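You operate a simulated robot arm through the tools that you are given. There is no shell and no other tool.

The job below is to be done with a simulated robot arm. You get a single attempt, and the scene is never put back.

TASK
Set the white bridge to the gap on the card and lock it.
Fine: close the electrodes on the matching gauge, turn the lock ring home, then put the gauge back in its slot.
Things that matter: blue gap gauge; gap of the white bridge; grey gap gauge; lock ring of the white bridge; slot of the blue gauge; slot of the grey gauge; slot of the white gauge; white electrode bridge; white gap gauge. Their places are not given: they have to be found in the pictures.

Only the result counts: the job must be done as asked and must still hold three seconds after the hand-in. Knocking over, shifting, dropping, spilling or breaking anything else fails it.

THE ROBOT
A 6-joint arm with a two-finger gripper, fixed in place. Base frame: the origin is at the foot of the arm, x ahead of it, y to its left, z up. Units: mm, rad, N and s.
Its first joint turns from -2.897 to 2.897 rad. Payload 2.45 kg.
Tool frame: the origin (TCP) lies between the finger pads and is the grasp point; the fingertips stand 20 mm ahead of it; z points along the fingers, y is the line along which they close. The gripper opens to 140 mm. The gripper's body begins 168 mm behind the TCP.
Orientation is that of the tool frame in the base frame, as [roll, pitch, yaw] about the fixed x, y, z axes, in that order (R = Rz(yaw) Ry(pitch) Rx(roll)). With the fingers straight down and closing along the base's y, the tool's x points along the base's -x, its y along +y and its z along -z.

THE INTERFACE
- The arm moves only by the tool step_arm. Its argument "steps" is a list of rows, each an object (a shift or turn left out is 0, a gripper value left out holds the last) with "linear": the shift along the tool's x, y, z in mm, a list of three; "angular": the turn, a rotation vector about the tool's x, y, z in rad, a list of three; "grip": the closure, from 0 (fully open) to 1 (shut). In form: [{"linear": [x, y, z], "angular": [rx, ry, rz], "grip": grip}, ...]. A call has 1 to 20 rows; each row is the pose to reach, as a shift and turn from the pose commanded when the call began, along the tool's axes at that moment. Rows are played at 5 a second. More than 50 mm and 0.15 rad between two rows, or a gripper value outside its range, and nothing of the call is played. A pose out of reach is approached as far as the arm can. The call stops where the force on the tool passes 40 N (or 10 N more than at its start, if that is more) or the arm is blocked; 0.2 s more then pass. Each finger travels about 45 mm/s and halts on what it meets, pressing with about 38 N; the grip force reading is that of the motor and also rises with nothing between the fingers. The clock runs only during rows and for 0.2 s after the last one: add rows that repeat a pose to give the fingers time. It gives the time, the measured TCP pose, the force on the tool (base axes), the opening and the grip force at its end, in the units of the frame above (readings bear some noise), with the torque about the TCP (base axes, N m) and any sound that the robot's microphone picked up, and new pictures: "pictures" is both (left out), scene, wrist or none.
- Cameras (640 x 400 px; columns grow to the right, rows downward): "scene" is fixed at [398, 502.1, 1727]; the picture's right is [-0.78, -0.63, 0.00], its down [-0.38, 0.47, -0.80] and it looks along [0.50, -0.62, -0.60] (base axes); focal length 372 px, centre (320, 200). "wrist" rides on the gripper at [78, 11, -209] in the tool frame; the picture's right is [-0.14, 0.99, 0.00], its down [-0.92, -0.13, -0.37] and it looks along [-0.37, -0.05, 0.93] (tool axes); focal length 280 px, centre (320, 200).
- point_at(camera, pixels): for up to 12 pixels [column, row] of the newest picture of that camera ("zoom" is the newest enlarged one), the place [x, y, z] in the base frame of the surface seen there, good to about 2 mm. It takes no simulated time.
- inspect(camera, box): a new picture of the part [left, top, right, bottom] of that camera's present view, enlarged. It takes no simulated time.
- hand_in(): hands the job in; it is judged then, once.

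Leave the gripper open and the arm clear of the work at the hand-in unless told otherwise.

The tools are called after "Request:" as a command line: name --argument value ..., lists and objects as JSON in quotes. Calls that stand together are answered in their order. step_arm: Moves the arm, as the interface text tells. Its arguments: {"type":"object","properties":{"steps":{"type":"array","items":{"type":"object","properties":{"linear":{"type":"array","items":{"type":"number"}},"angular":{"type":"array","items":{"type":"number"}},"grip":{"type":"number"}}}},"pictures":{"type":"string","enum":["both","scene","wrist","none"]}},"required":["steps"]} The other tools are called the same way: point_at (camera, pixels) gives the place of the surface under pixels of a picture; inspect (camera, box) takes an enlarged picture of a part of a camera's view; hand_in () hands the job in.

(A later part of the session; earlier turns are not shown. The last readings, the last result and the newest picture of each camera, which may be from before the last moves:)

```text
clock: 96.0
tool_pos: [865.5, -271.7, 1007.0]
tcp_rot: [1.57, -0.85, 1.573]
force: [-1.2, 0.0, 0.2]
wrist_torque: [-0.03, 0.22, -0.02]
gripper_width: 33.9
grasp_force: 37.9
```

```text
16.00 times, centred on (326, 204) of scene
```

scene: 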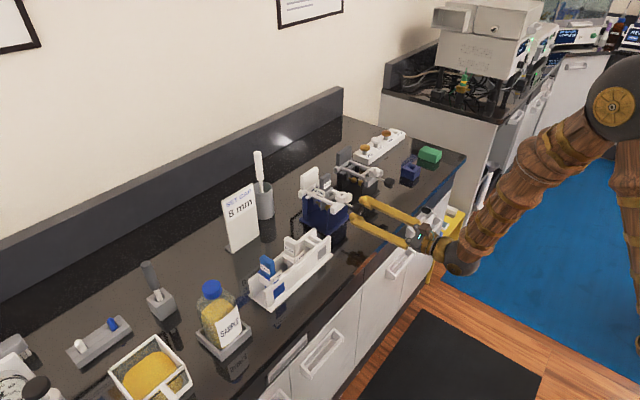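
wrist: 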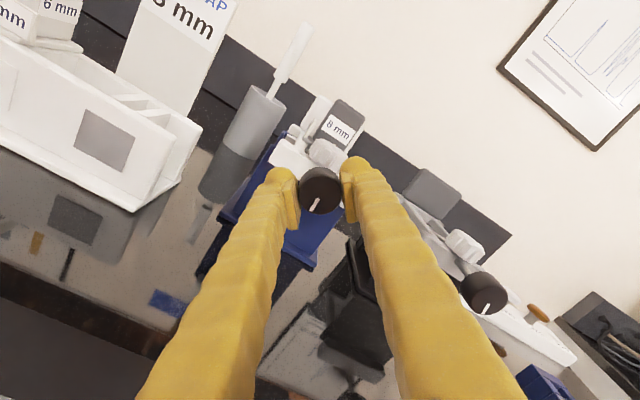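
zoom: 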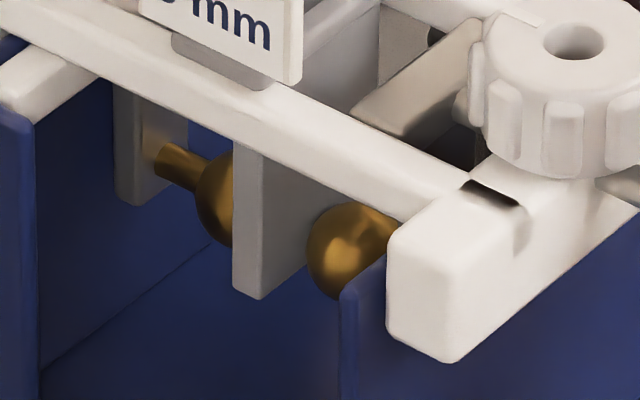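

Torque averages about -0.03. I'll release slowly and look at the mark again.

Request:
step_arm --steps '[{"grip": 0.75}, {"grip": 0.72}, {"grip": 0.68}, {"grip": 0.6}, {"grip": 0.5}, {"grip": 0.5}]' --pictures "wrist"

Request:
inspect --camera "wrist" --box '[280, 170, 360, 220]'

Request:
inspect --camera "scene" --box '[314, 197, 338, 212]'

```text
clock: 97.4
tool_pos: [866.9, -273.2, 1006.1]
tcp_rot: [1.57, -0.85, 1.572]
force: [0.2, -1.1, 0.2]
wrist_torque: [0.04, 0.02, 0.01]
gripper_width: 69.9
grasp_force: 0.0
```

wrist: 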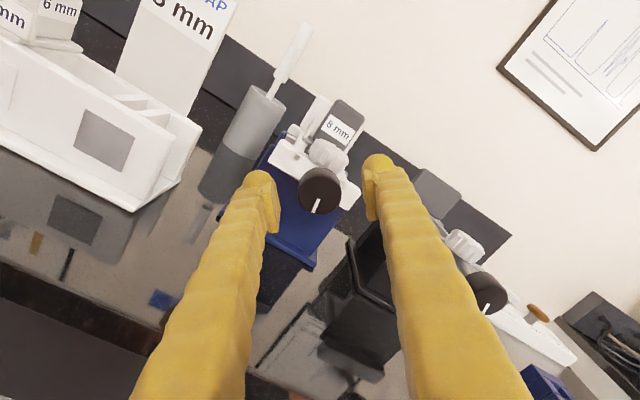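

```text
8.00 times, centred on (320, 195) of wrist
```

zoom: 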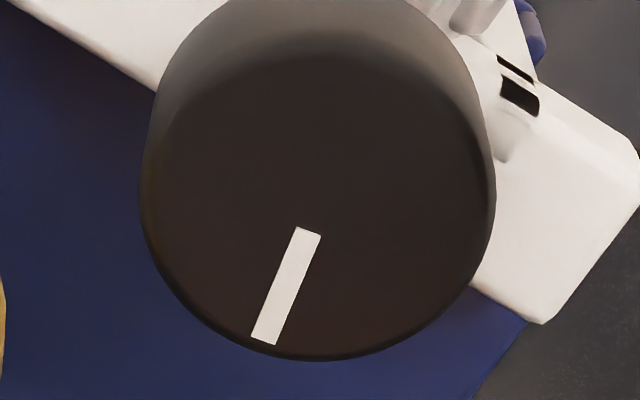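

```text
16.00 times, centred on (326, 204) of scene
```

zoom: 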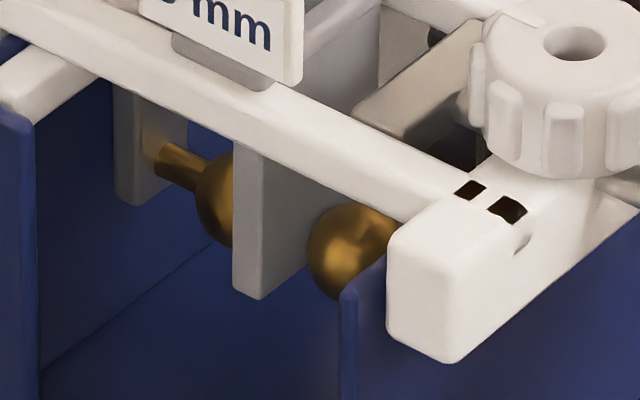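

The knob settled back to the same angle both times (≈112–120° region, about the point of zero torque), so the spheres are lightly touching the blade. I'll view the spheres at very high zoom as a reference.

Request:
inspect --camera "scene" --box '[319, 201, 335, 211]'

```text
16.00 times, centred on (327, 206) of scene
```

zoom: 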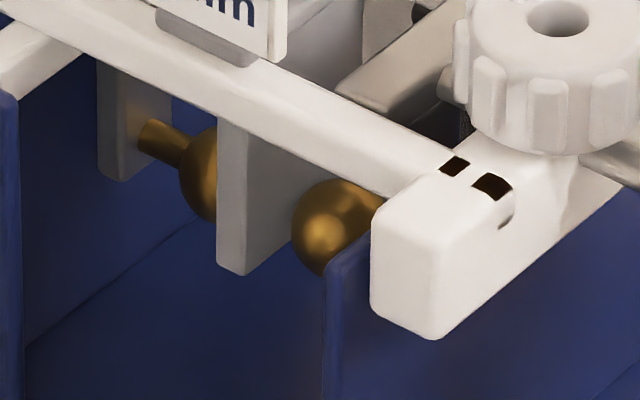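

To tell whether the knob springs back from real contact or is just dragged by the opening fingers, I'll re-grip, turn only +0.08 rad, release, and compare the mark.

Request:
step_arm --steps '[{"grip": 0.65}, {"grip": 0.73}, {"grip": 0.8}, {"grip": 1.0}, {"grip": 1.0}]' --pictures "none"

Request:
step_arm --steps '[{"angular": [0, 0, 0.04]}, {"angular": [0, 0, 0.08]}, {"angular": [0, 0, 0.08]}]' --pictures "wrist"

Request:
inspect --camera "wrist" --box '[280, 170, 360, 220]'

Request:
step_arm --steps '[{"grip": 0.75}, {"grip": 0.72}, {"grip": 0.68}, {"grip": 0.6}, {"grip": 0.5}, {"grip": 0.5}]' --pictures "wrist"

Request:
inspect --camera "wrist" --box '[280, 170, 360, 220]'

```text
clock: 98.6
tool_pos: [866.4, -272.3, 1006.6]
tcp_rot: [1.57, -0.848, 1.572]
force: [0.4, 1.4, 0.0]
wrist_torque: [0.03, 0.13, 0.0]
gripper_width: 34.5
grasp_force: 37.7
```

```text
clock: 99.4
tool_pos: [865.9, -272.4, 1005.9]
tcp_rot: [1.569, -0.93, 1.573]
force: [2.1, 2.3, 0.4]
wrist_torque: [-0.02, -0.18, 0.24]
gripper_width: 34.3
grasp_force: 37.8
```

wrist: 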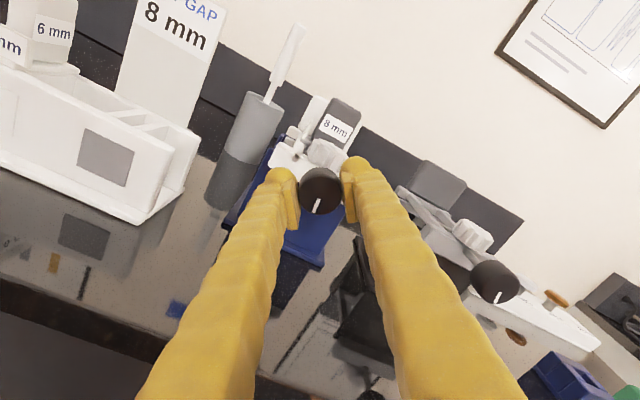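

```text
8.00 times, centred on (320, 195) of wrist
```

zoom: 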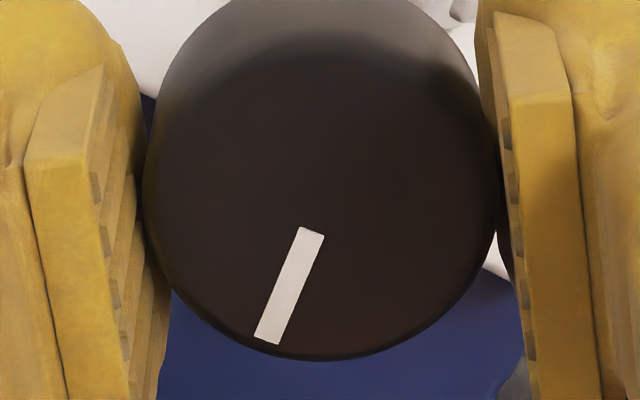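

```text
clock: 100.8
tool_pos: [865.5, -273.5, 1005.6]
tcp_rot: [1.569, -0.931, 1.572]
force: [-0.7, -0.3, -0.8]
wrist_torque: [0.02, 0.0, 0.0]
gripper_width: 70.0
grasp_force: 0.1
```

wrist: 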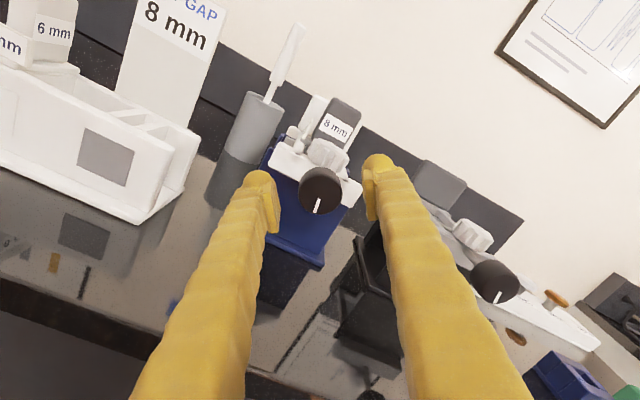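

```text
8.00 times, centred on (320, 195) of wrist
```

zoom: 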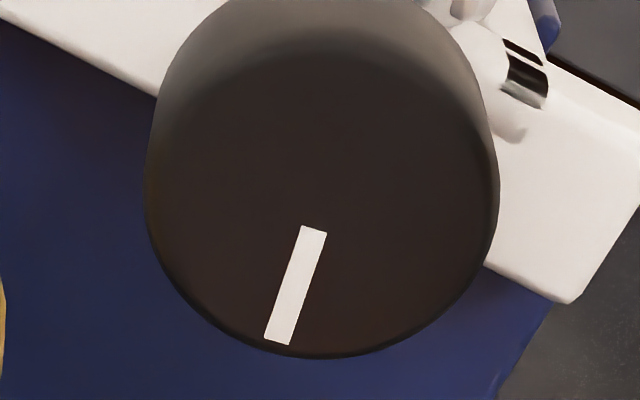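

Data from all the releases fit: the contact starts at the same knob angle (~zero torque), and the knob springs back to it each time. So the electrodes rest on the 8 mm blade. Now I'll back away along -x to prepare for the lock ring.

Request:
step_arm --steps '[{"linear": [0, 0, -15]}, {"linear": [0, 0, -40]}, {"linear": [0, 0, -75]}, {"linear": [0, 0, -110]}, {"linear": [0, 0, -110]}]' --pictures "wrist"

Request:
inspect --camera "scene" --box '[314, 197, 338, 212]'

```text
clock: 102.0
tool_pos: [756.8, -274.8, 1002.9]
tcp_rot: [1.571, -0.93, 1.572]
force: [0.1, -0.1, -0.1]
wrist_torque: [-0.03, 0.01, 0.03]
gripper_width: 70.0
grasp_force: 0.0
```

wrist: 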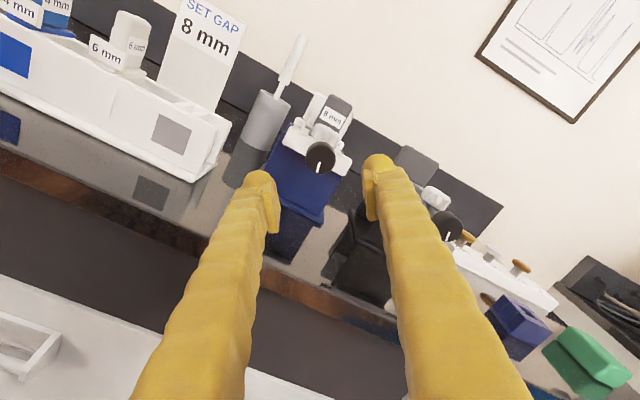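

```text
16.00 times, centred on (326, 204) of scene
```

zoom: 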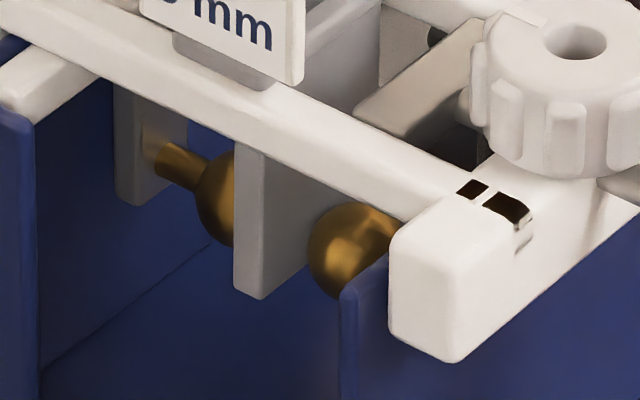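

Before locking, I want to be sure the knob isn't just dragged by the opening fingers. I'll go back, grip, turn it clearly loose (-0.2 rad), release and compare the mark.

Request:
step_arm --steps '[{"linear": [0, 0, 40]}, {"linear": [0, 0, 80]}, {"linear": [0, 0, 100]}, {"linear": [0, 0, 110]}, {"linear": [0, 0, 110]}, {"linear": [0, 0, 110], "grip": 0.65}, {"linear": [0, 0, 110], "grip": 0.73}, {"linear": [0, 0, 110], "grip": 0.8}, {"linear": [0, 0, 110], "grip": 1.0}, {"linear": [0, 0, 110], "grip": 1.0}]' --pictures "none"

Request:
step_arm --steps '[{"angular": [0, 0, -0.07]}, {"angular": [0, 0, -0.14]}, {"angular": [0, 0, -0.2]}, {"angular": [0, 0, -0.2]}]' --pictures "wrist"

Request:
inspect --camera "wrist" --box '[280, 170, 360, 220]'

Request:
step_arm --steps '[{"grip": 0.75}, {"grip": 0.72}, {"grip": 0.68}, {"grip": 0.6}, {"grip": 0.5}, {"grip": 0.5}]' --pictures "wrist"

Request:
inspect --camera "wrist" --box '[280, 170, 360, 220]'

```text
clock: 104.2
tool_pos: [865.9, -273.6, 1004.6]
tcp_rot: [1.57, -0.929, 1.574]
force: [3.4, -3.5, 4.6]
wrist_torque: [-0.01, 0.1, -0.21]
gripper_width: 34.6
grasp_force: 38.0
```

```text
clock: 105.2
tool_pos: [865.8, -272.6, 1006.0]
tcp_rot: [1.572, -0.73, 1.573]
force: [-6.4, 2.3, 4.7]
wrist_torque: [-0.01, -0.07, 0.07]
gripper_width: 34.5
grasp_force: 38.0
```

wrist: 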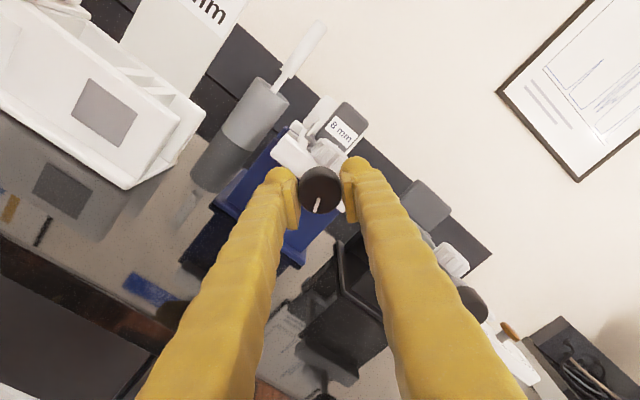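

```text
8.00 times, centred on (320, 195) of wrist
```

zoom: 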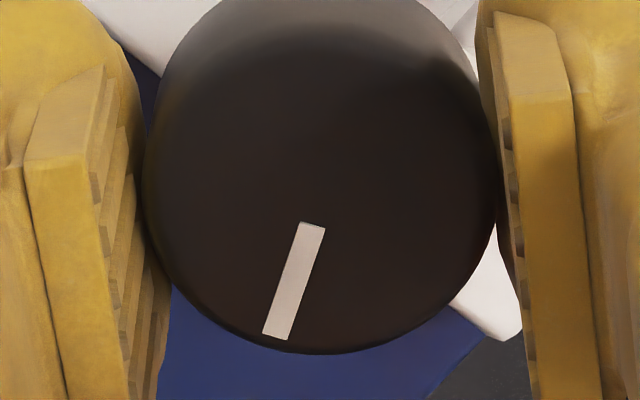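

```text
clock: 106.6
tool_pos: [865.9, -273.0, 1006.4]
tcp_rot: [1.57, -0.73, 1.573]
force: [-0.4, 0.0, -0.6]
wrist_torque: [-0.02, -0.02, -0.02]
gripper_width: 70.0
grasp_force: 0.1
```

wrist: 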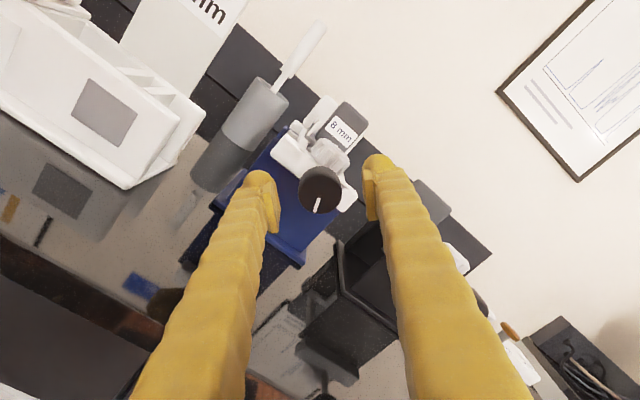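

```text
8.00 times, centred on (320, 195) of wrist
```

zoom: 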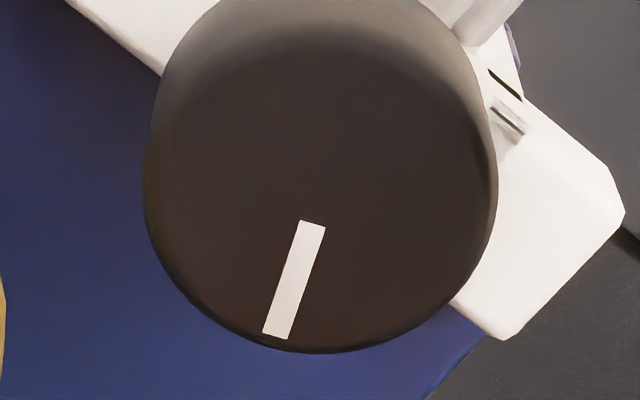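

No change on release in the loose state, so the earlier spring-back was genuine contact with the blade. I'll re-grip, turn +0.26 rad (just into contact) and release.

Request:
step_arm --steps '[{"grip": 0.65}, {"grip": 0.73}, {"grip": 0.8}, {"grip": 1.0}, {"grip": 1.0}]' --pictures "none"

Request:
step_arm --steps '[{"angular": [0, 0, 0.07]}, {"angular": [0, 0, 0.14]}, {"angular": [0, 0, 0.2]}, {"angular": [0, 0, 0.26]}, {"angular": [0, 0, 0.26]}]' --pictures "wrist"

Request:
inspect --camera "wrist" --box '[280, 170, 360, 220]'

Request:
step_arm --steps '[{"grip": 0.75}, {"grip": 0.72}, {"grip": 0.68}, {"grip": 0.6}, {"grip": 0.5}, {"grip": 0.5}]' --pictures "wrist"

Request:
inspect --camera "wrist" --box '[280, 170, 360, 220]'

Request:
inspect --camera "scene" --box '[314, 197, 338, 212]'

```text
clock: 107.8
tool_pos: [865.7, -272.4, 1005.9]
tcp_rot: [1.572, -0.73, 1.573]
force: [0.6, -0.9, 1.3]
wrist_torque: [0.01, 0.02, 0.0]
gripper_width: 34.5
grasp_force: 37.9
```

```text
clock: 109.0
tool_pos: [865.6, -272.0, 1005.8]
tcp_rot: [1.572, -0.992, 1.573]
force: [-22.3, 0.7, 0.5]
wrist_torque: [-0.02, 0.5, -0.35]
gripper_width: 34.4
grasp_force: 37.9
```

wrist: 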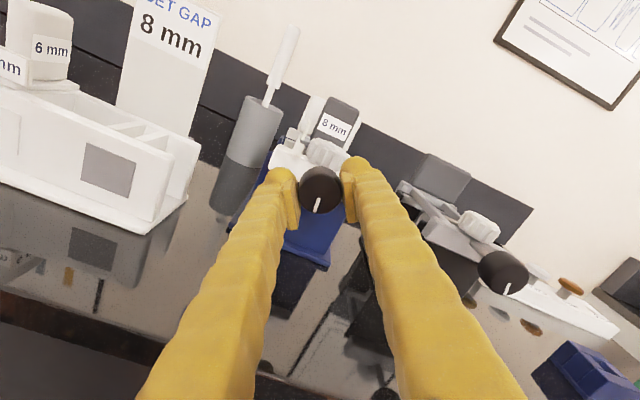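

```text
8.00 times, centred on (320, 195) of wrist
```

zoom: 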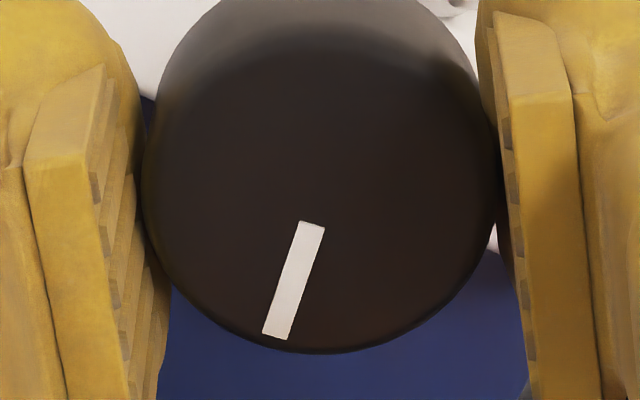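

```text
clock: 110.4
tool_pos: [867.8, -271.9, 1006.1]
tcp_rot: [1.57, -0.99, 1.572]
force: [-0.3, 0.4, 1.9]
wrist_torque: [0.04, -0.01, -0.03]
gripper_width: 69.6
grasp_force: 0.1
```

wrist: 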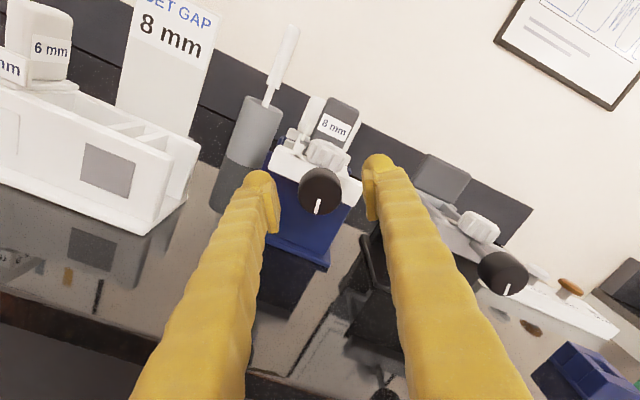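

```text
8.00 times, centred on (320, 195) of wrist
```

zoom: 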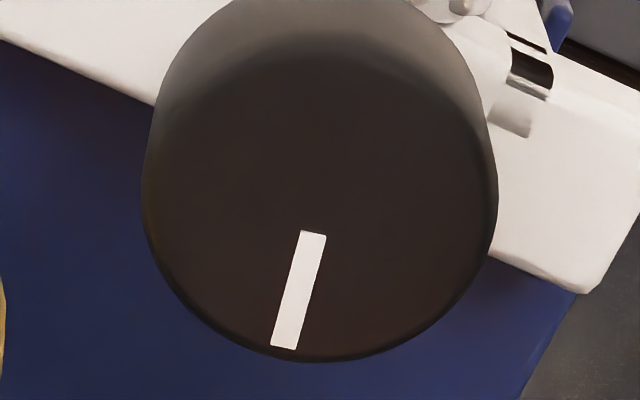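

```text
16.00 times, centred on (326, 204) of scene
```

zoom: 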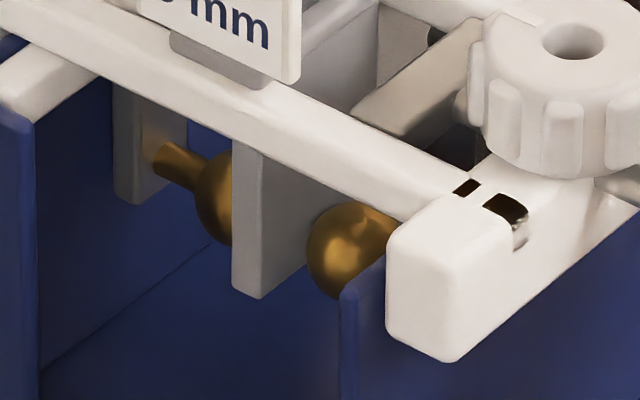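

The knob settles at the same contact point again. Now I'll retreat along -x.

Request:
step_arm --steps '[{"linear": [0, 0, -15]}, {"linear": [0, 0, -40]}, {"linear": [0, 0, -75]}, {"linear": [0, 0, -110]}, {"linear": [0, 0, -140]}, {"linear": [0, 0, -140]}]' --pictures "none"

```text
clock: 111.8
tool_pos: [722.5, -274.7, 1007.0]
tcp_rot: [1.569, -0.988, 1.574]
force: [-0.3, -0.2, -0.4]
wrist_torque: [0.01, 0.02, 0.03]
gripper_width: 69.9
grasp_force: 0.0
```

Next: raise to z≈1200 and pitch the tool down to vertical there.

Request:
step_arm --steps '[{"linear": [33, 21, 0]}, {"linear": [66, 43, 0]}, {"linear": [99, 65, 0]}, {"linear": [132, 87, 0]}, {"linear": [163, 107, 0]}, {"linear": [163, 107, 0], "angular": [0.0784, -0.1194, 0]}, {"linear": [163, 107, 0], "angular": [0.1567, -0.2387, 0]}, {"linear": [163, 107, 0], "angular": [0.2351, -0.3581, 0]}, {"linear": [163, 107, 0], "angular": [0.3135, -0.4775, 0]}, {"linear": [163, 107, 0], "angular": [0.3918, -0.5968, 0]}, {"linear": [163, 107, 0], "angular": [0.4702, -0.7162, 0]}, {"linear": [163, 107, 0], "angular": [0.5485, -0.8355, 0]}, {"linear": [163, 107, 0], "angular": [0.6269, -0.9549, 0]}, {"linear": [163, 107, 0], "angular": [0.7053, -1.0743, 0]}, {"linear": [163, 107, 0], "angular": [0.7836, -1.1936, 0]}, {"linear": [163, 107, 0], "angular": [0.862, -1.313, 0]}, {"linear": [163, 107, 0], "angular": [0.862, -1.313, 0]}]' --pictures "both"

```text
clock: 115.4
tool_pos: [725.4, -272.9, 1200.6]
tcp_rot: [3.142, 0.003, 0.583]
force: [-0.4, 0.1, -0.2]
wrist_torque: [0.03, -0.04, 0.05]
gripper_width: 70.0
grasp_force: 0.2
```

scene: 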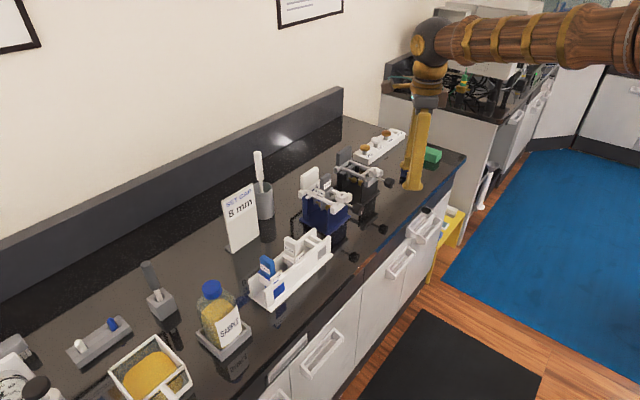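
wrist: 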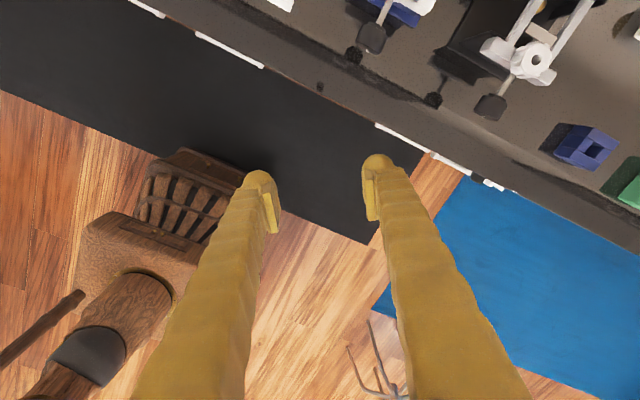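

The tool is vertical now. I'll unwind the wrist by 2.26 rad while moving over the front of the bridge, (860,-271,1180), for a look at the ring.

Request:
step_arm --steps '[{"linear": [7, 4.5, 1.2], "angular": [0, 0, -0.1413]}, {"linear": [14, 9, 2.5], "angular": [0, 0, -0.2825]}, {"linear": [21, 13.5, 3.7], "angular": [0, 0, -0.4238]}, {"linear": [28, 18, 5], "angular": [0, 0, -0.565]}, {"linear": [35, 22.5, 6.2], "angular": [0, 0, -0.7063]}, {"linear": [42, 27, 7.5], "angular": [0, 0, -0.8475]}, {"linear": [49, 31.5, 8.7], "angular": [0, 0, -0.9888]}, {"linear": [56, 36, 10], "angular": [0, 0, -1.13]}, {"linear": [63, 40.5, 11.2], "angular": [0, 0, -1.2713]}, {"linear": [71, 45, 12.5], "angular": [0, 0, -1.4125]}, {"linear": [78, 49.5, 13.7], "angular": [0, 0, -1.5538]}, {"linear": [85, 54, 15], "angular": [0, 0, -1.695]}, {"linear": [92, 58.5, 16.2], "angular": [0, 0, -1.8363]}, {"linear": [99, 63, 17.5], "angular": [0, 0, -1.9775]}, {"linear": [107, 68, 18.7], "angular": [0, 0, -2.1188]}, {"linear": [113.8, 72.6, 20], "angular": [0, 0, -2.26]}, {"linear": [113.8, 72.6, 20], "angular": [0, 0, -2.26]}]' --pictures "both"

Request:
inspect --camera "wrist" --box '[260, 130, 380, 230]'

```text
clock: 119.0
tool_pos: [861.3, -269.3, 1180.0]
tcp_rot: [-3.14, 0.0, 2.846]
force: [0.1, -0.2, 0.4]
wrist_torque: [-0.01, 0.01, -0.01]
gripper_width: 69.6
grasp_force: 0.0
```

scene: 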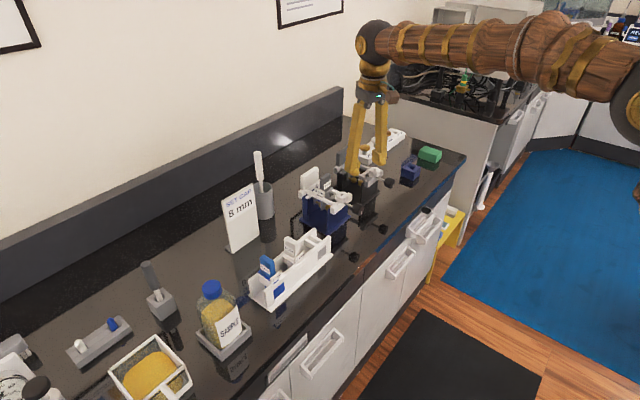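
wrist: 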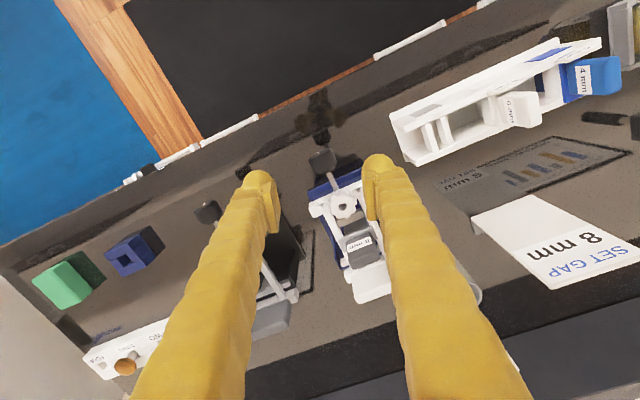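

```text
4.00 times, centred on (320, 180) of wrist
```

zoom: 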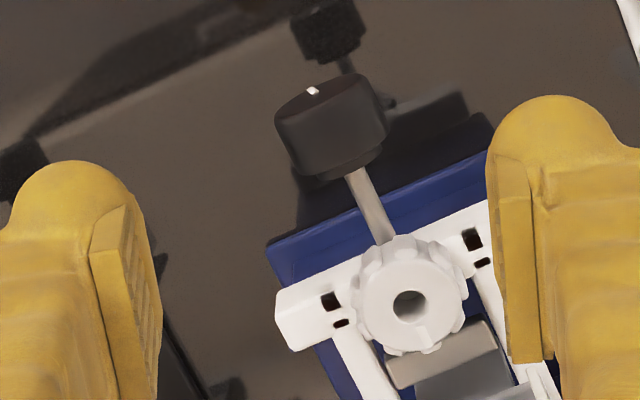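

I can see the ring and its hole. I'll get its place with point_at for a cross-check.

Request:
point_at --camera "zoom" --pixels '[[380, 270], [445, 275], [385, 335], [440, 330], [425, 340], [411, 262], [365, 305], [460, 305], [330, 100], [460, 370], [340, 330], [480, 250]]'

Request:
inspect --camera "scene" --box '[328, 182, 352, 204]'

```text
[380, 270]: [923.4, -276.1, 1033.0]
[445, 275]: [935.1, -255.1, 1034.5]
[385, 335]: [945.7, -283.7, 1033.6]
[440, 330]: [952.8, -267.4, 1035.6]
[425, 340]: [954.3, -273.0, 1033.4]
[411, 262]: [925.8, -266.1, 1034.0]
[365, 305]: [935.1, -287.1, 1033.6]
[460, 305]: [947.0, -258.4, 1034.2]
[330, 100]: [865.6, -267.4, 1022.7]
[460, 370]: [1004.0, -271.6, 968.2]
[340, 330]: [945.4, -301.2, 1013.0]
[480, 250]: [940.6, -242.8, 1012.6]
```

```text
16.00 times, centred on (340, 193) of scene
```

zoom: 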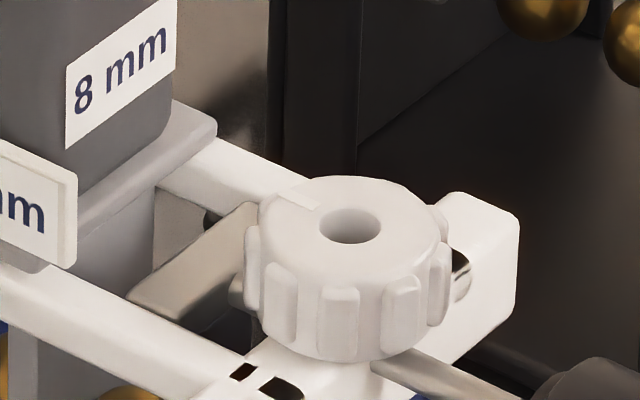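

Request:
inspect --camera "wrist" --box '[330, 190, 370, 215]'

Request:
inspect --camera "scene" --box '[355, 160, 387, 180]'

```text
16.00 times, centred on (350, 202) of wrist
```

zoom: 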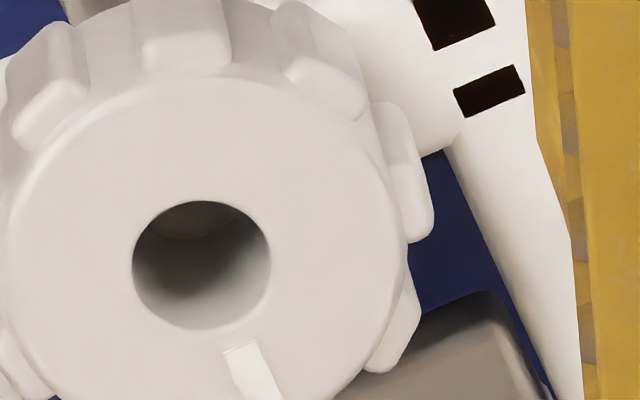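

```text
16.00 times, centred on (371, 170) of scene
```

zoom: 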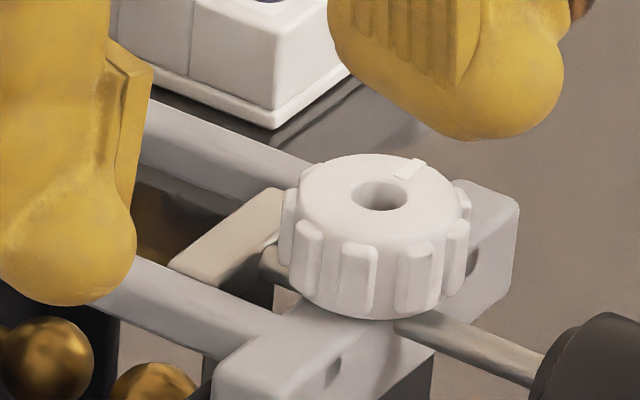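

The grey bridge's ring mark points to -y and the white ring's mark points to +x, so "home" is likely a quarter turn clockwise. I'll move above the ring (tool shift -76, +21), lower to z≈1090 and narrow the opening to 56 mm.

Request:
step_arm --steps '[{"linear": [-25, 7, 0], "grip": 0.6}, {"linear": [-50, 14, 20]}, {"linear": [-76, 21, 45]}, {"linear": [-76, 21, 70]}, {"linear": [-76, 21, 90]}, {"linear": [-76, 21, 90]}]' --pictures "both"

Request:
inspect --camera "wrist" --box '[260, 110, 380, 210]'

Request:
inspect --camera "scene" --box '[310, 165, 374, 205]'

```text
clock: 120.4
tool_pos: [941.6, -271.8, 1089.1]
tcp_rot: [-3.141, -0.001, 2.844]
force: [0.3, -0.6, 0.0]
wrist_torque: [0.0, 0.01, -0.01]
gripper_width: 56.1
grasp_force: 0.0
```

scene: 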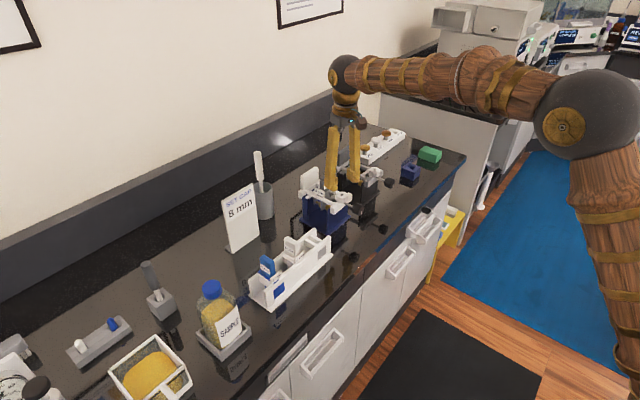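
wrist: 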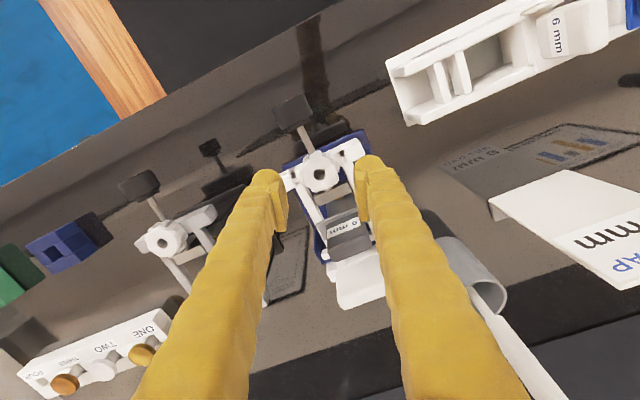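

```text
4.00 times, centred on (320, 160) of wrist
```

zoom: 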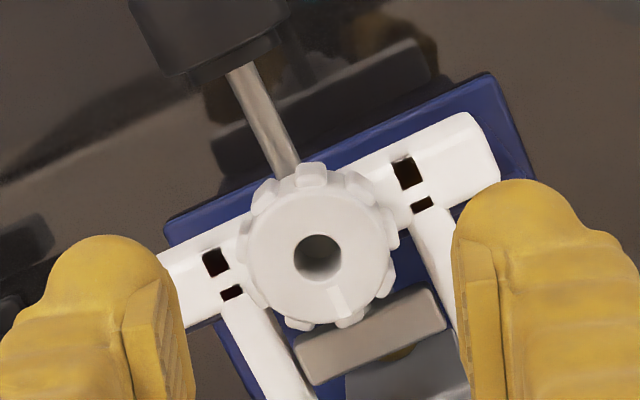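

```text
10.00 times, centred on (342, 185) of scene
```

zoom: 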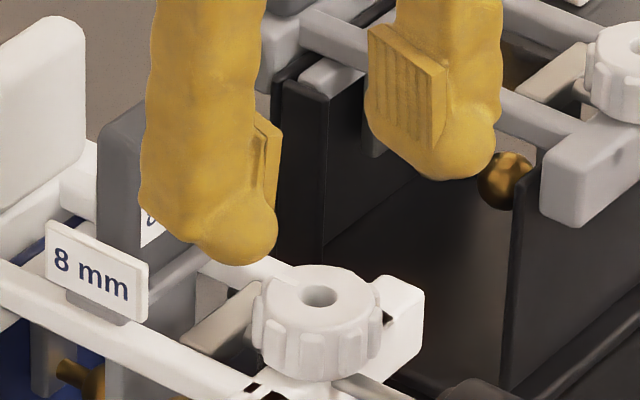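

The ring's hole sits at (319.5,174), within about 1 mm of the tool axis. I'll descend so the fingertips straddle the ring, with TCP at z≈1039 and fingertips ≈1019, above the rails at 1012.

Request:
step_arm --steps '[{"linear": [-0.2, -0.6, 15]}, {"linear": [-0.2, -0.6, 30]}, {"linear": [-0.2, -0.6, 40]}, {"linear": [-0.2, -0.6, 46]}, {"linear": [-0.2, -0.6, 50]}, {"linear": [-0.2, -0.6, 50]}]' --pictures "both"

Request:
inspect --camera "wrist" --box '[260, 130, 380, 230]'

Request:
inspect --camera "scene" --box '[310, 175, 374, 215]'

```text
clock: 121.8
tool_pos: [940.2, -273.1, 1039.8]
tcp_rot: [-3.141, 0.0, 2.844]
force: [-0.2, 0.0, 0.3]
wrist_torque: [-0.03, 0.01, 0.02]
gripper_width: 56.2
grasp_force: 0.1
```

scene: 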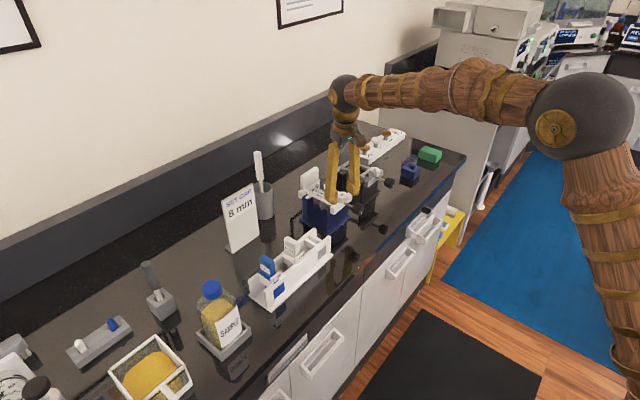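
wrist: 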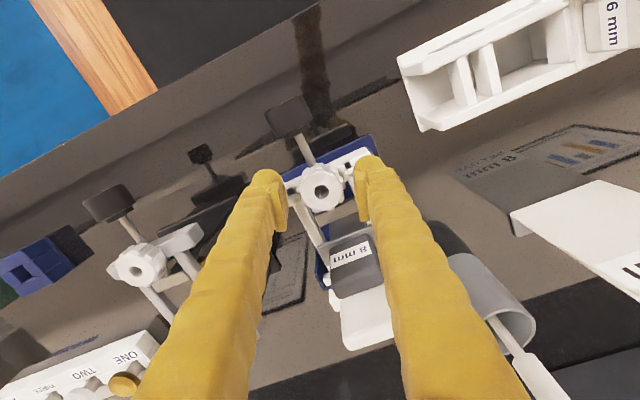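

```text
4.00 times, centred on (320, 180) of wrist
```

zoom: 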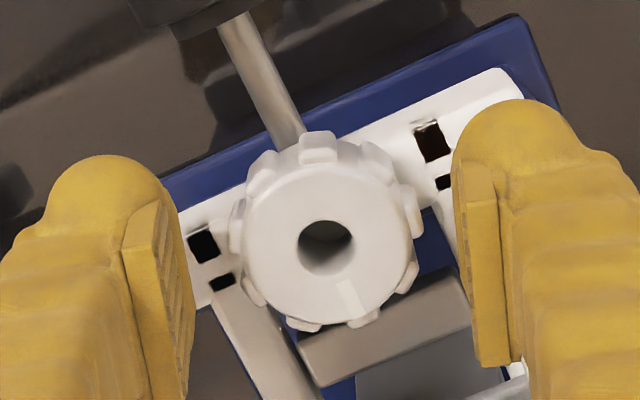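

```text
10.00 times, centred on (342, 195) of scene
```

zoom: 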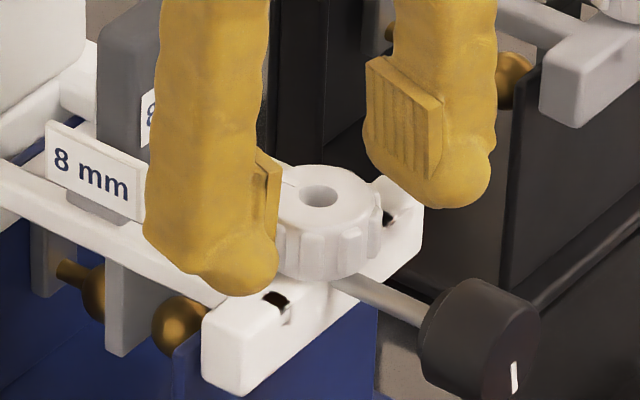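

The ring's top is centred at about (322,191), about 1 mm off along the closing line. I'll shift +0.8 mm and close on the ring.

Request:
step_arm --steps '[{"linear": [0, 0.8, 0]}, {"linear": [0, 0.8, 0], "grip": 0.68}, {"linear": [0, 0.8, 0], "grip": 0.72}, {"linear": [0, 0.8, 0], "grip": 0.8}, {"linear": [0, 0.8, 0], "grip": 1.0}, {"linear": [0, 0.8, 0], "grip": 1.0}]' --pictures "wrist"

Request:
inspect --camera "wrist" --box '[260, 130, 380, 230]'

Request:
inspect --camera "scene" --box '[310, 175, 374, 215]'

```text
clock: 123.2
tool_pos: [941.3, -272.1, 1041.3]
tcp_rot: [3.141, 0.001, 2.843]
force: [0.9, 3.7, 0.6]
wrist_torque: [0.1, -0.05, 0.0]
gripper_width: 38.5
grasp_force: 38.1
```

wrist: 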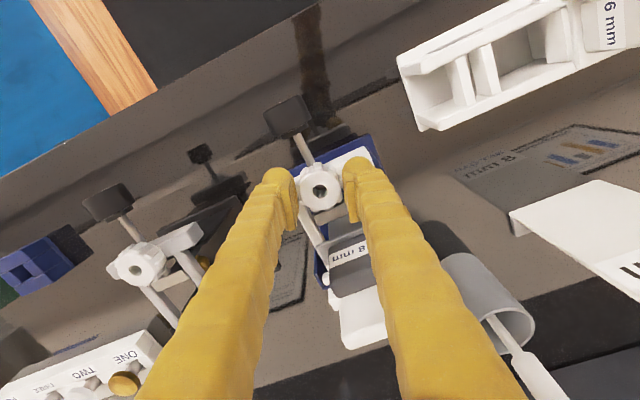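

```text
4.00 times, centred on (320, 180) of wrist
```

zoom: 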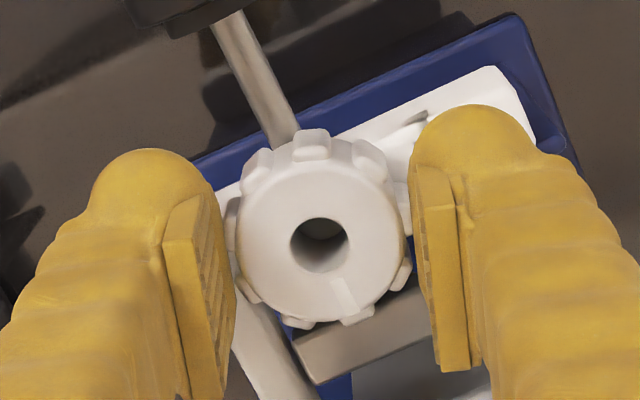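

```text
10.00 times, centred on (342, 195) of scene
```

zoom: 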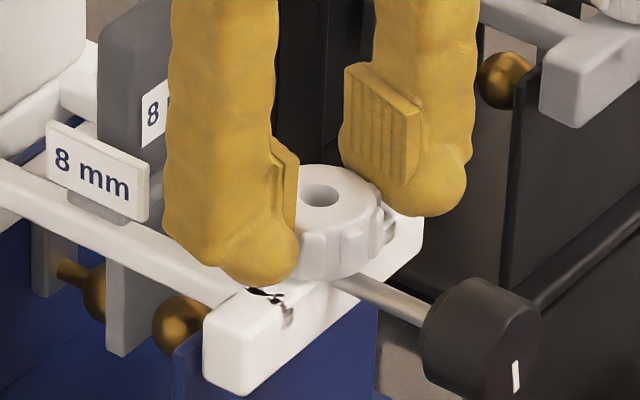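

The ring is held (38.5 mm). I'll turn clockwise 0.4 rad and read the torque about z and the sound.

Request:
step_arm --steps '[{"angular": [0, 0, 0.1]}, {"angular": [0, 0, 0.2]}, {"angular": [0, 0, 0.3]}, {"angular": [0, 0, 0.4]}, {"angular": [0, 0, 0.4]}]' --pictures "wrist"

Request:
inspect --camera "wrist" --box '[260, 130, 380, 230]'

Request:
inspect --camera "scene" --box '[310, 175, 374, 215]'

```text
clock: 124.4
tool_pos: [940.4, -272.9, 1041.8]
tcp_rot: [3.141, 0.002, 2.441]
force: [1.2, 1.1, 10.2]
wrist_torque: [0.02, -0.03, -0.03]
gripper_width: 38.6
grasp_force: 38.3
```

wrist: 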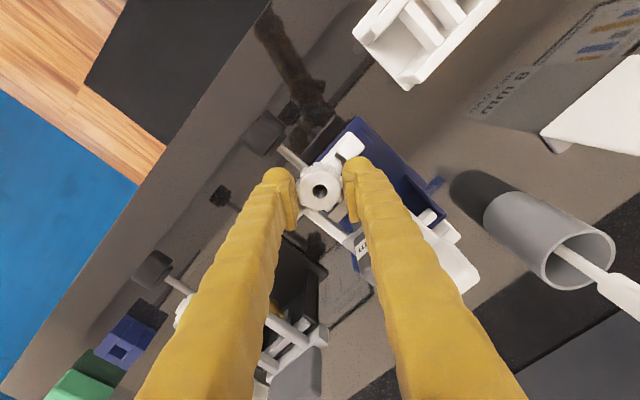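

```text
4.00 times, centred on (320, 180) of wrist
```

zoom: 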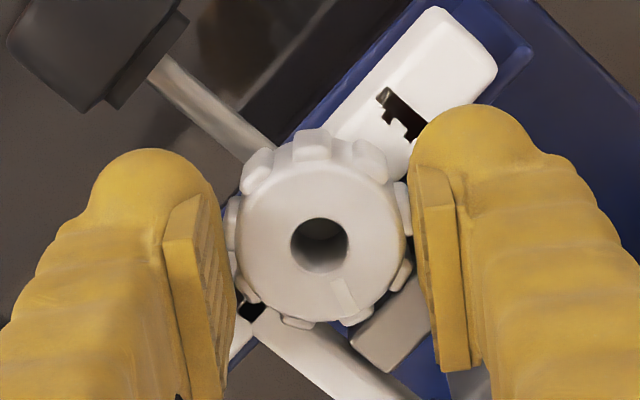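

```text
10.00 times, centred on (342, 195) of scene
```

zoom: 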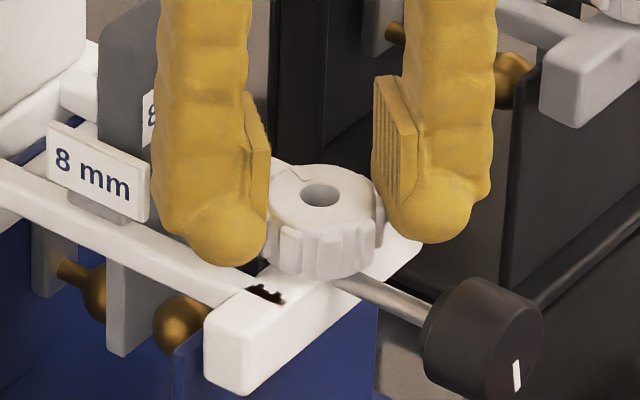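

The ring turns freely with the fingers. I'll continue clockwise another 0.4 rad.

Request:
step_arm --steps '[{"angular": [0, 0, 0.1]}, {"angular": [0, 0, 0.2]}, {"angular": [0, 0, 0.3]}, {"angular": [0, 0, 0.4]}, {"angular": [0, 0, 0.4]}]' --pictures "none"

Request:
inspect --camera "scene" --box '[310, 175, 374, 215]'

```text
clock: 125.6
tool_pos: [939.3, -272.3, 1041.2]
tcp_rot: [-3.14, -0.001, 2.043]
force: [5.1, 4.2, 25.0]
wrist_torque: [0.02, -0.08, 0.0]
gripper_width: 38.4
grasp_force: 37.8
```

```text
10.00 times, centred on (342, 195) of scene
```

zoom: 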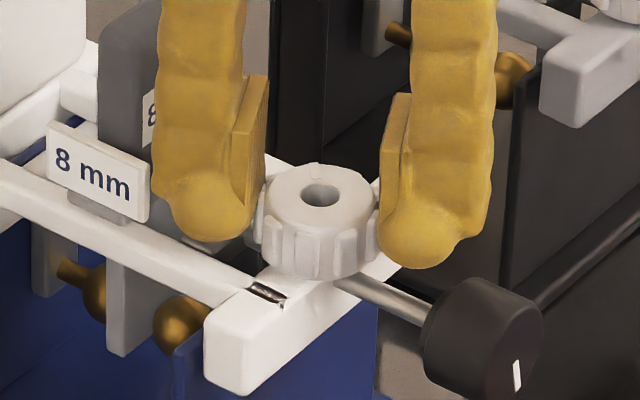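

The upward force on the tool has grown to 25 N, as if the ring pushes up. I'll relieve it by raising 1.5 mm while holding, and read.

Request:
step_arm --steps '[{"linear": [0, 0, -0.8]}, {"linear": [0, 0, -1.5]}, {"linear": [0, 0, -1.5]}]' --pictures "wrist"

Request:
inspect --camera "wrist" --box '[260, 130, 380, 230]'

Request:
inspect --camera "scene" --box '[300, 175, 364, 215]'

```text
clock: 126.4
tool_pos: [940.5, -273.7, 1041.0]
tcp_rot: [-3.14, 0.0, 2.044]
force: [5.8, -0.6, 4.2]
wrist_torque: [-0.11, -0.11, 0.02]
gripper_width: 38.5
grasp_force: 37.5
```

wrist: 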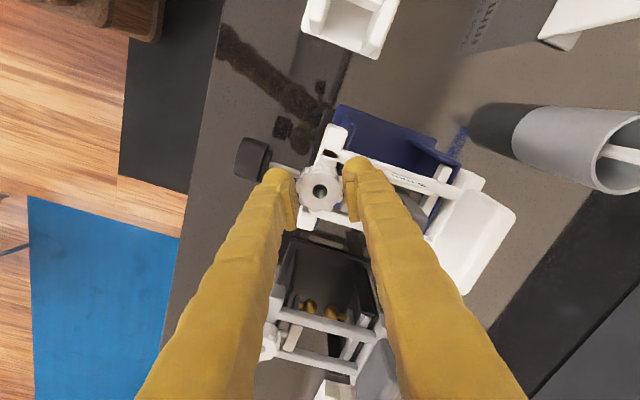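

```text
4.00 times, centred on (320, 180) of wrist
```

zoom: 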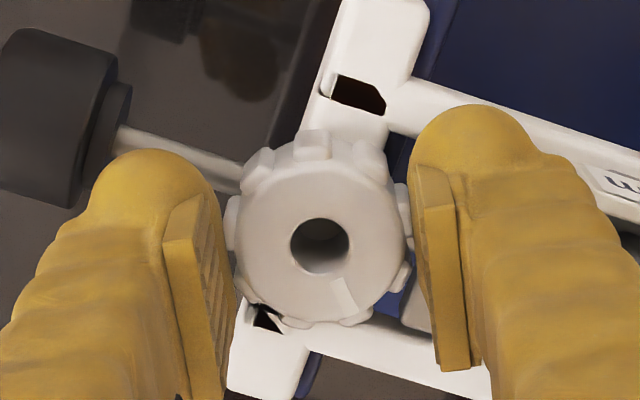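

```text
10.00 times, centred on (332, 195) of scene
```

zoom: 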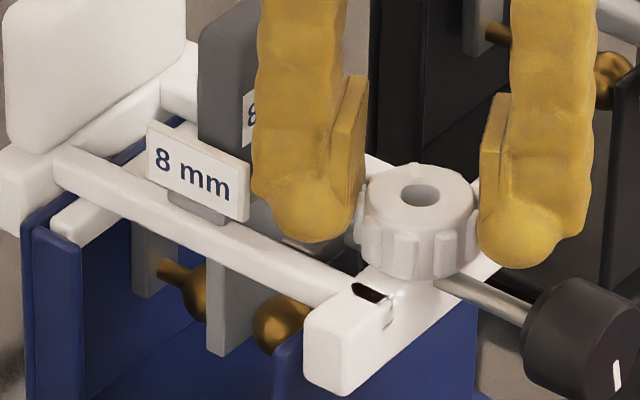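

Request:
point_at --camera "wrist" --pixels '[[308, 195], [330, 190], [316, 204], [328, 202], [312, 185], [322, 180], [303, 212], [330, 155]]'

Request:
inspect --camera "scene" --box '[328, 184, 356, 206]'

```text
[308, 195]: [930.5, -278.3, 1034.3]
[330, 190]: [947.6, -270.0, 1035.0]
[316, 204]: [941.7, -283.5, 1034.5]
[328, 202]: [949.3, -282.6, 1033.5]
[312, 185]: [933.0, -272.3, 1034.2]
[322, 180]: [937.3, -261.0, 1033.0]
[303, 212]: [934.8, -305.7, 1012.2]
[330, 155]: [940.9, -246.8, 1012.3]
```

```text
16.00 times, centred on (342, 195) of scene
```

zoom: 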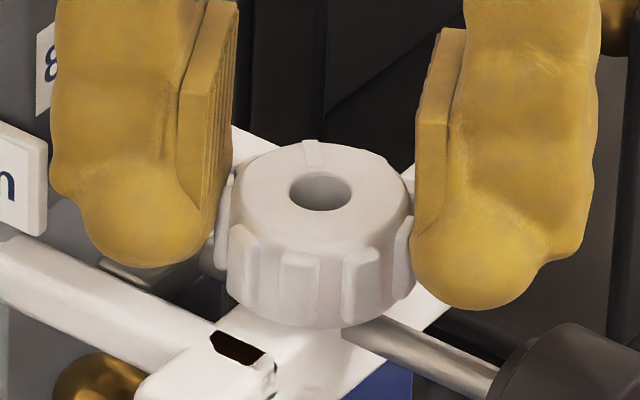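

The ring's top height is unchanged (~1034), so it only rotates. The force was relieved. I'll continue clockwise 0.4 rad with a tiny lift to avoid pressing.

Request:
step_arm --steps '[{"linear": [0, 0, -0.2], "angular": [0, 0, 0.1]}, {"linear": [0, 0, -0.4], "angular": [0, 0, 0.2]}, {"linear": [0, 0, -0.6], "angular": [0, 0, 0.3]}, {"linear": [0, 0, -0.8], "angular": [0, 0, 0.4]}, {"linear": [0, 0, -0.8], "angular": [0, 0, 0.4]}]' --pictures "none"

```text
clock: 127.6
tool_pos: [940.9, -272.2, 1043.2]
tcp_rot: [-3.14, 0.0, 1.641]
force: [-9.1, -1.0, -0.5]
wrist_torque: [0.36, 0.4, 0.02]
gripper_width: 38.3
grasp_force: 38.1
```

1.2 rad turned so far, torque about z still ~0. Another 0.25 rad.

Request:
step_arm --steps '[{"linear": [0, 0, 0], "angular": [0, 0, 0.08]}, {"linear": [0, 0, 0], "angular": [0, 0, 0.16]}, {"linear": [0, 0, 0], "angular": [0, 0, 0.25]}, {"linear": [0, 0, 0], "angular": [0, 0, 0.25]}]' --pictures "wrist"

Request:
inspect --camera "wrist" --box '[260, 130, 380, 230]'

Request:
inspect --camera "scene" --box '[314, 184, 356, 210]'

```text
clock: 128.6
tool_pos: [940.8, -273.5, 1045.1]
tcp_rot: [3.141, 0.0, 1.393]
force: [1.9, -1.1, 0.2]
wrist_torque: [-0.24, 0.14, -0.05]
gripper_width: 38.0
grasp_force: 38.1
```

wrist: 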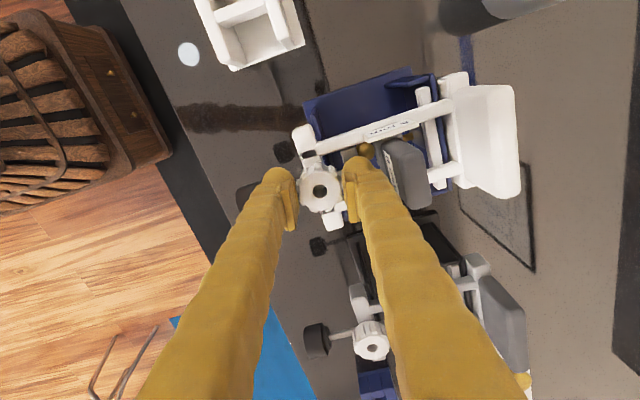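

```text
4.00 times, centred on (320, 180) of wrist
```

zoom: 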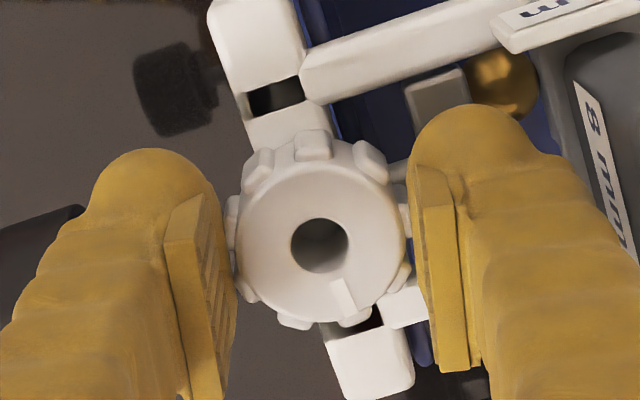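

```text
15.24 times, centred on (335, 197) of scene
```

zoom: 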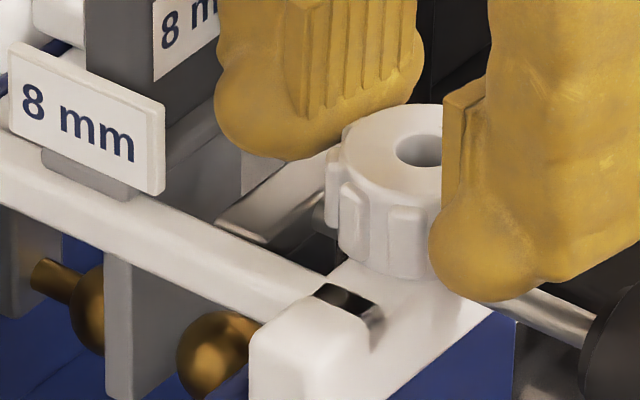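

1.45 rad turned; torque about z now -0.05. Continue in small steps towards the stop.

Request:
step_arm --steps '[{"angular": [0, 0, 0.06]}, {"angular": [0, 0, 0.12]}, {"angular": [0, 0, 0.12]}]' --pictures "none"

Request:
step_arm --steps '[{"angular": [0, 0, 0.05]}, {"angular": [0, 0, 0.1]}, {"angular": [0, 0, 0.1]}]' --pictures "none"

```text
clock: 129.4
tool_pos: [939.7, -272.8, 1042.9]
tcp_rot: [3.141, -0.001, 1.272]
force: [1.0, 6.9, -0.8]
wrist_torque: [0.07, -0.16, 0.79]
gripper_width: 38.1
grasp_force: 38.2
```

```text
clock: 130.2
tool_pos: [940.0, -273.0, 1043.9]
tcp_rot: [-3.14, 0.0, 1.174]
force: [-2.2, 5.0, -0.5]
wrist_torque: [0.03, 0.27, 0.53]
gripper_width: 38.6
grasp_force: 38.5
```

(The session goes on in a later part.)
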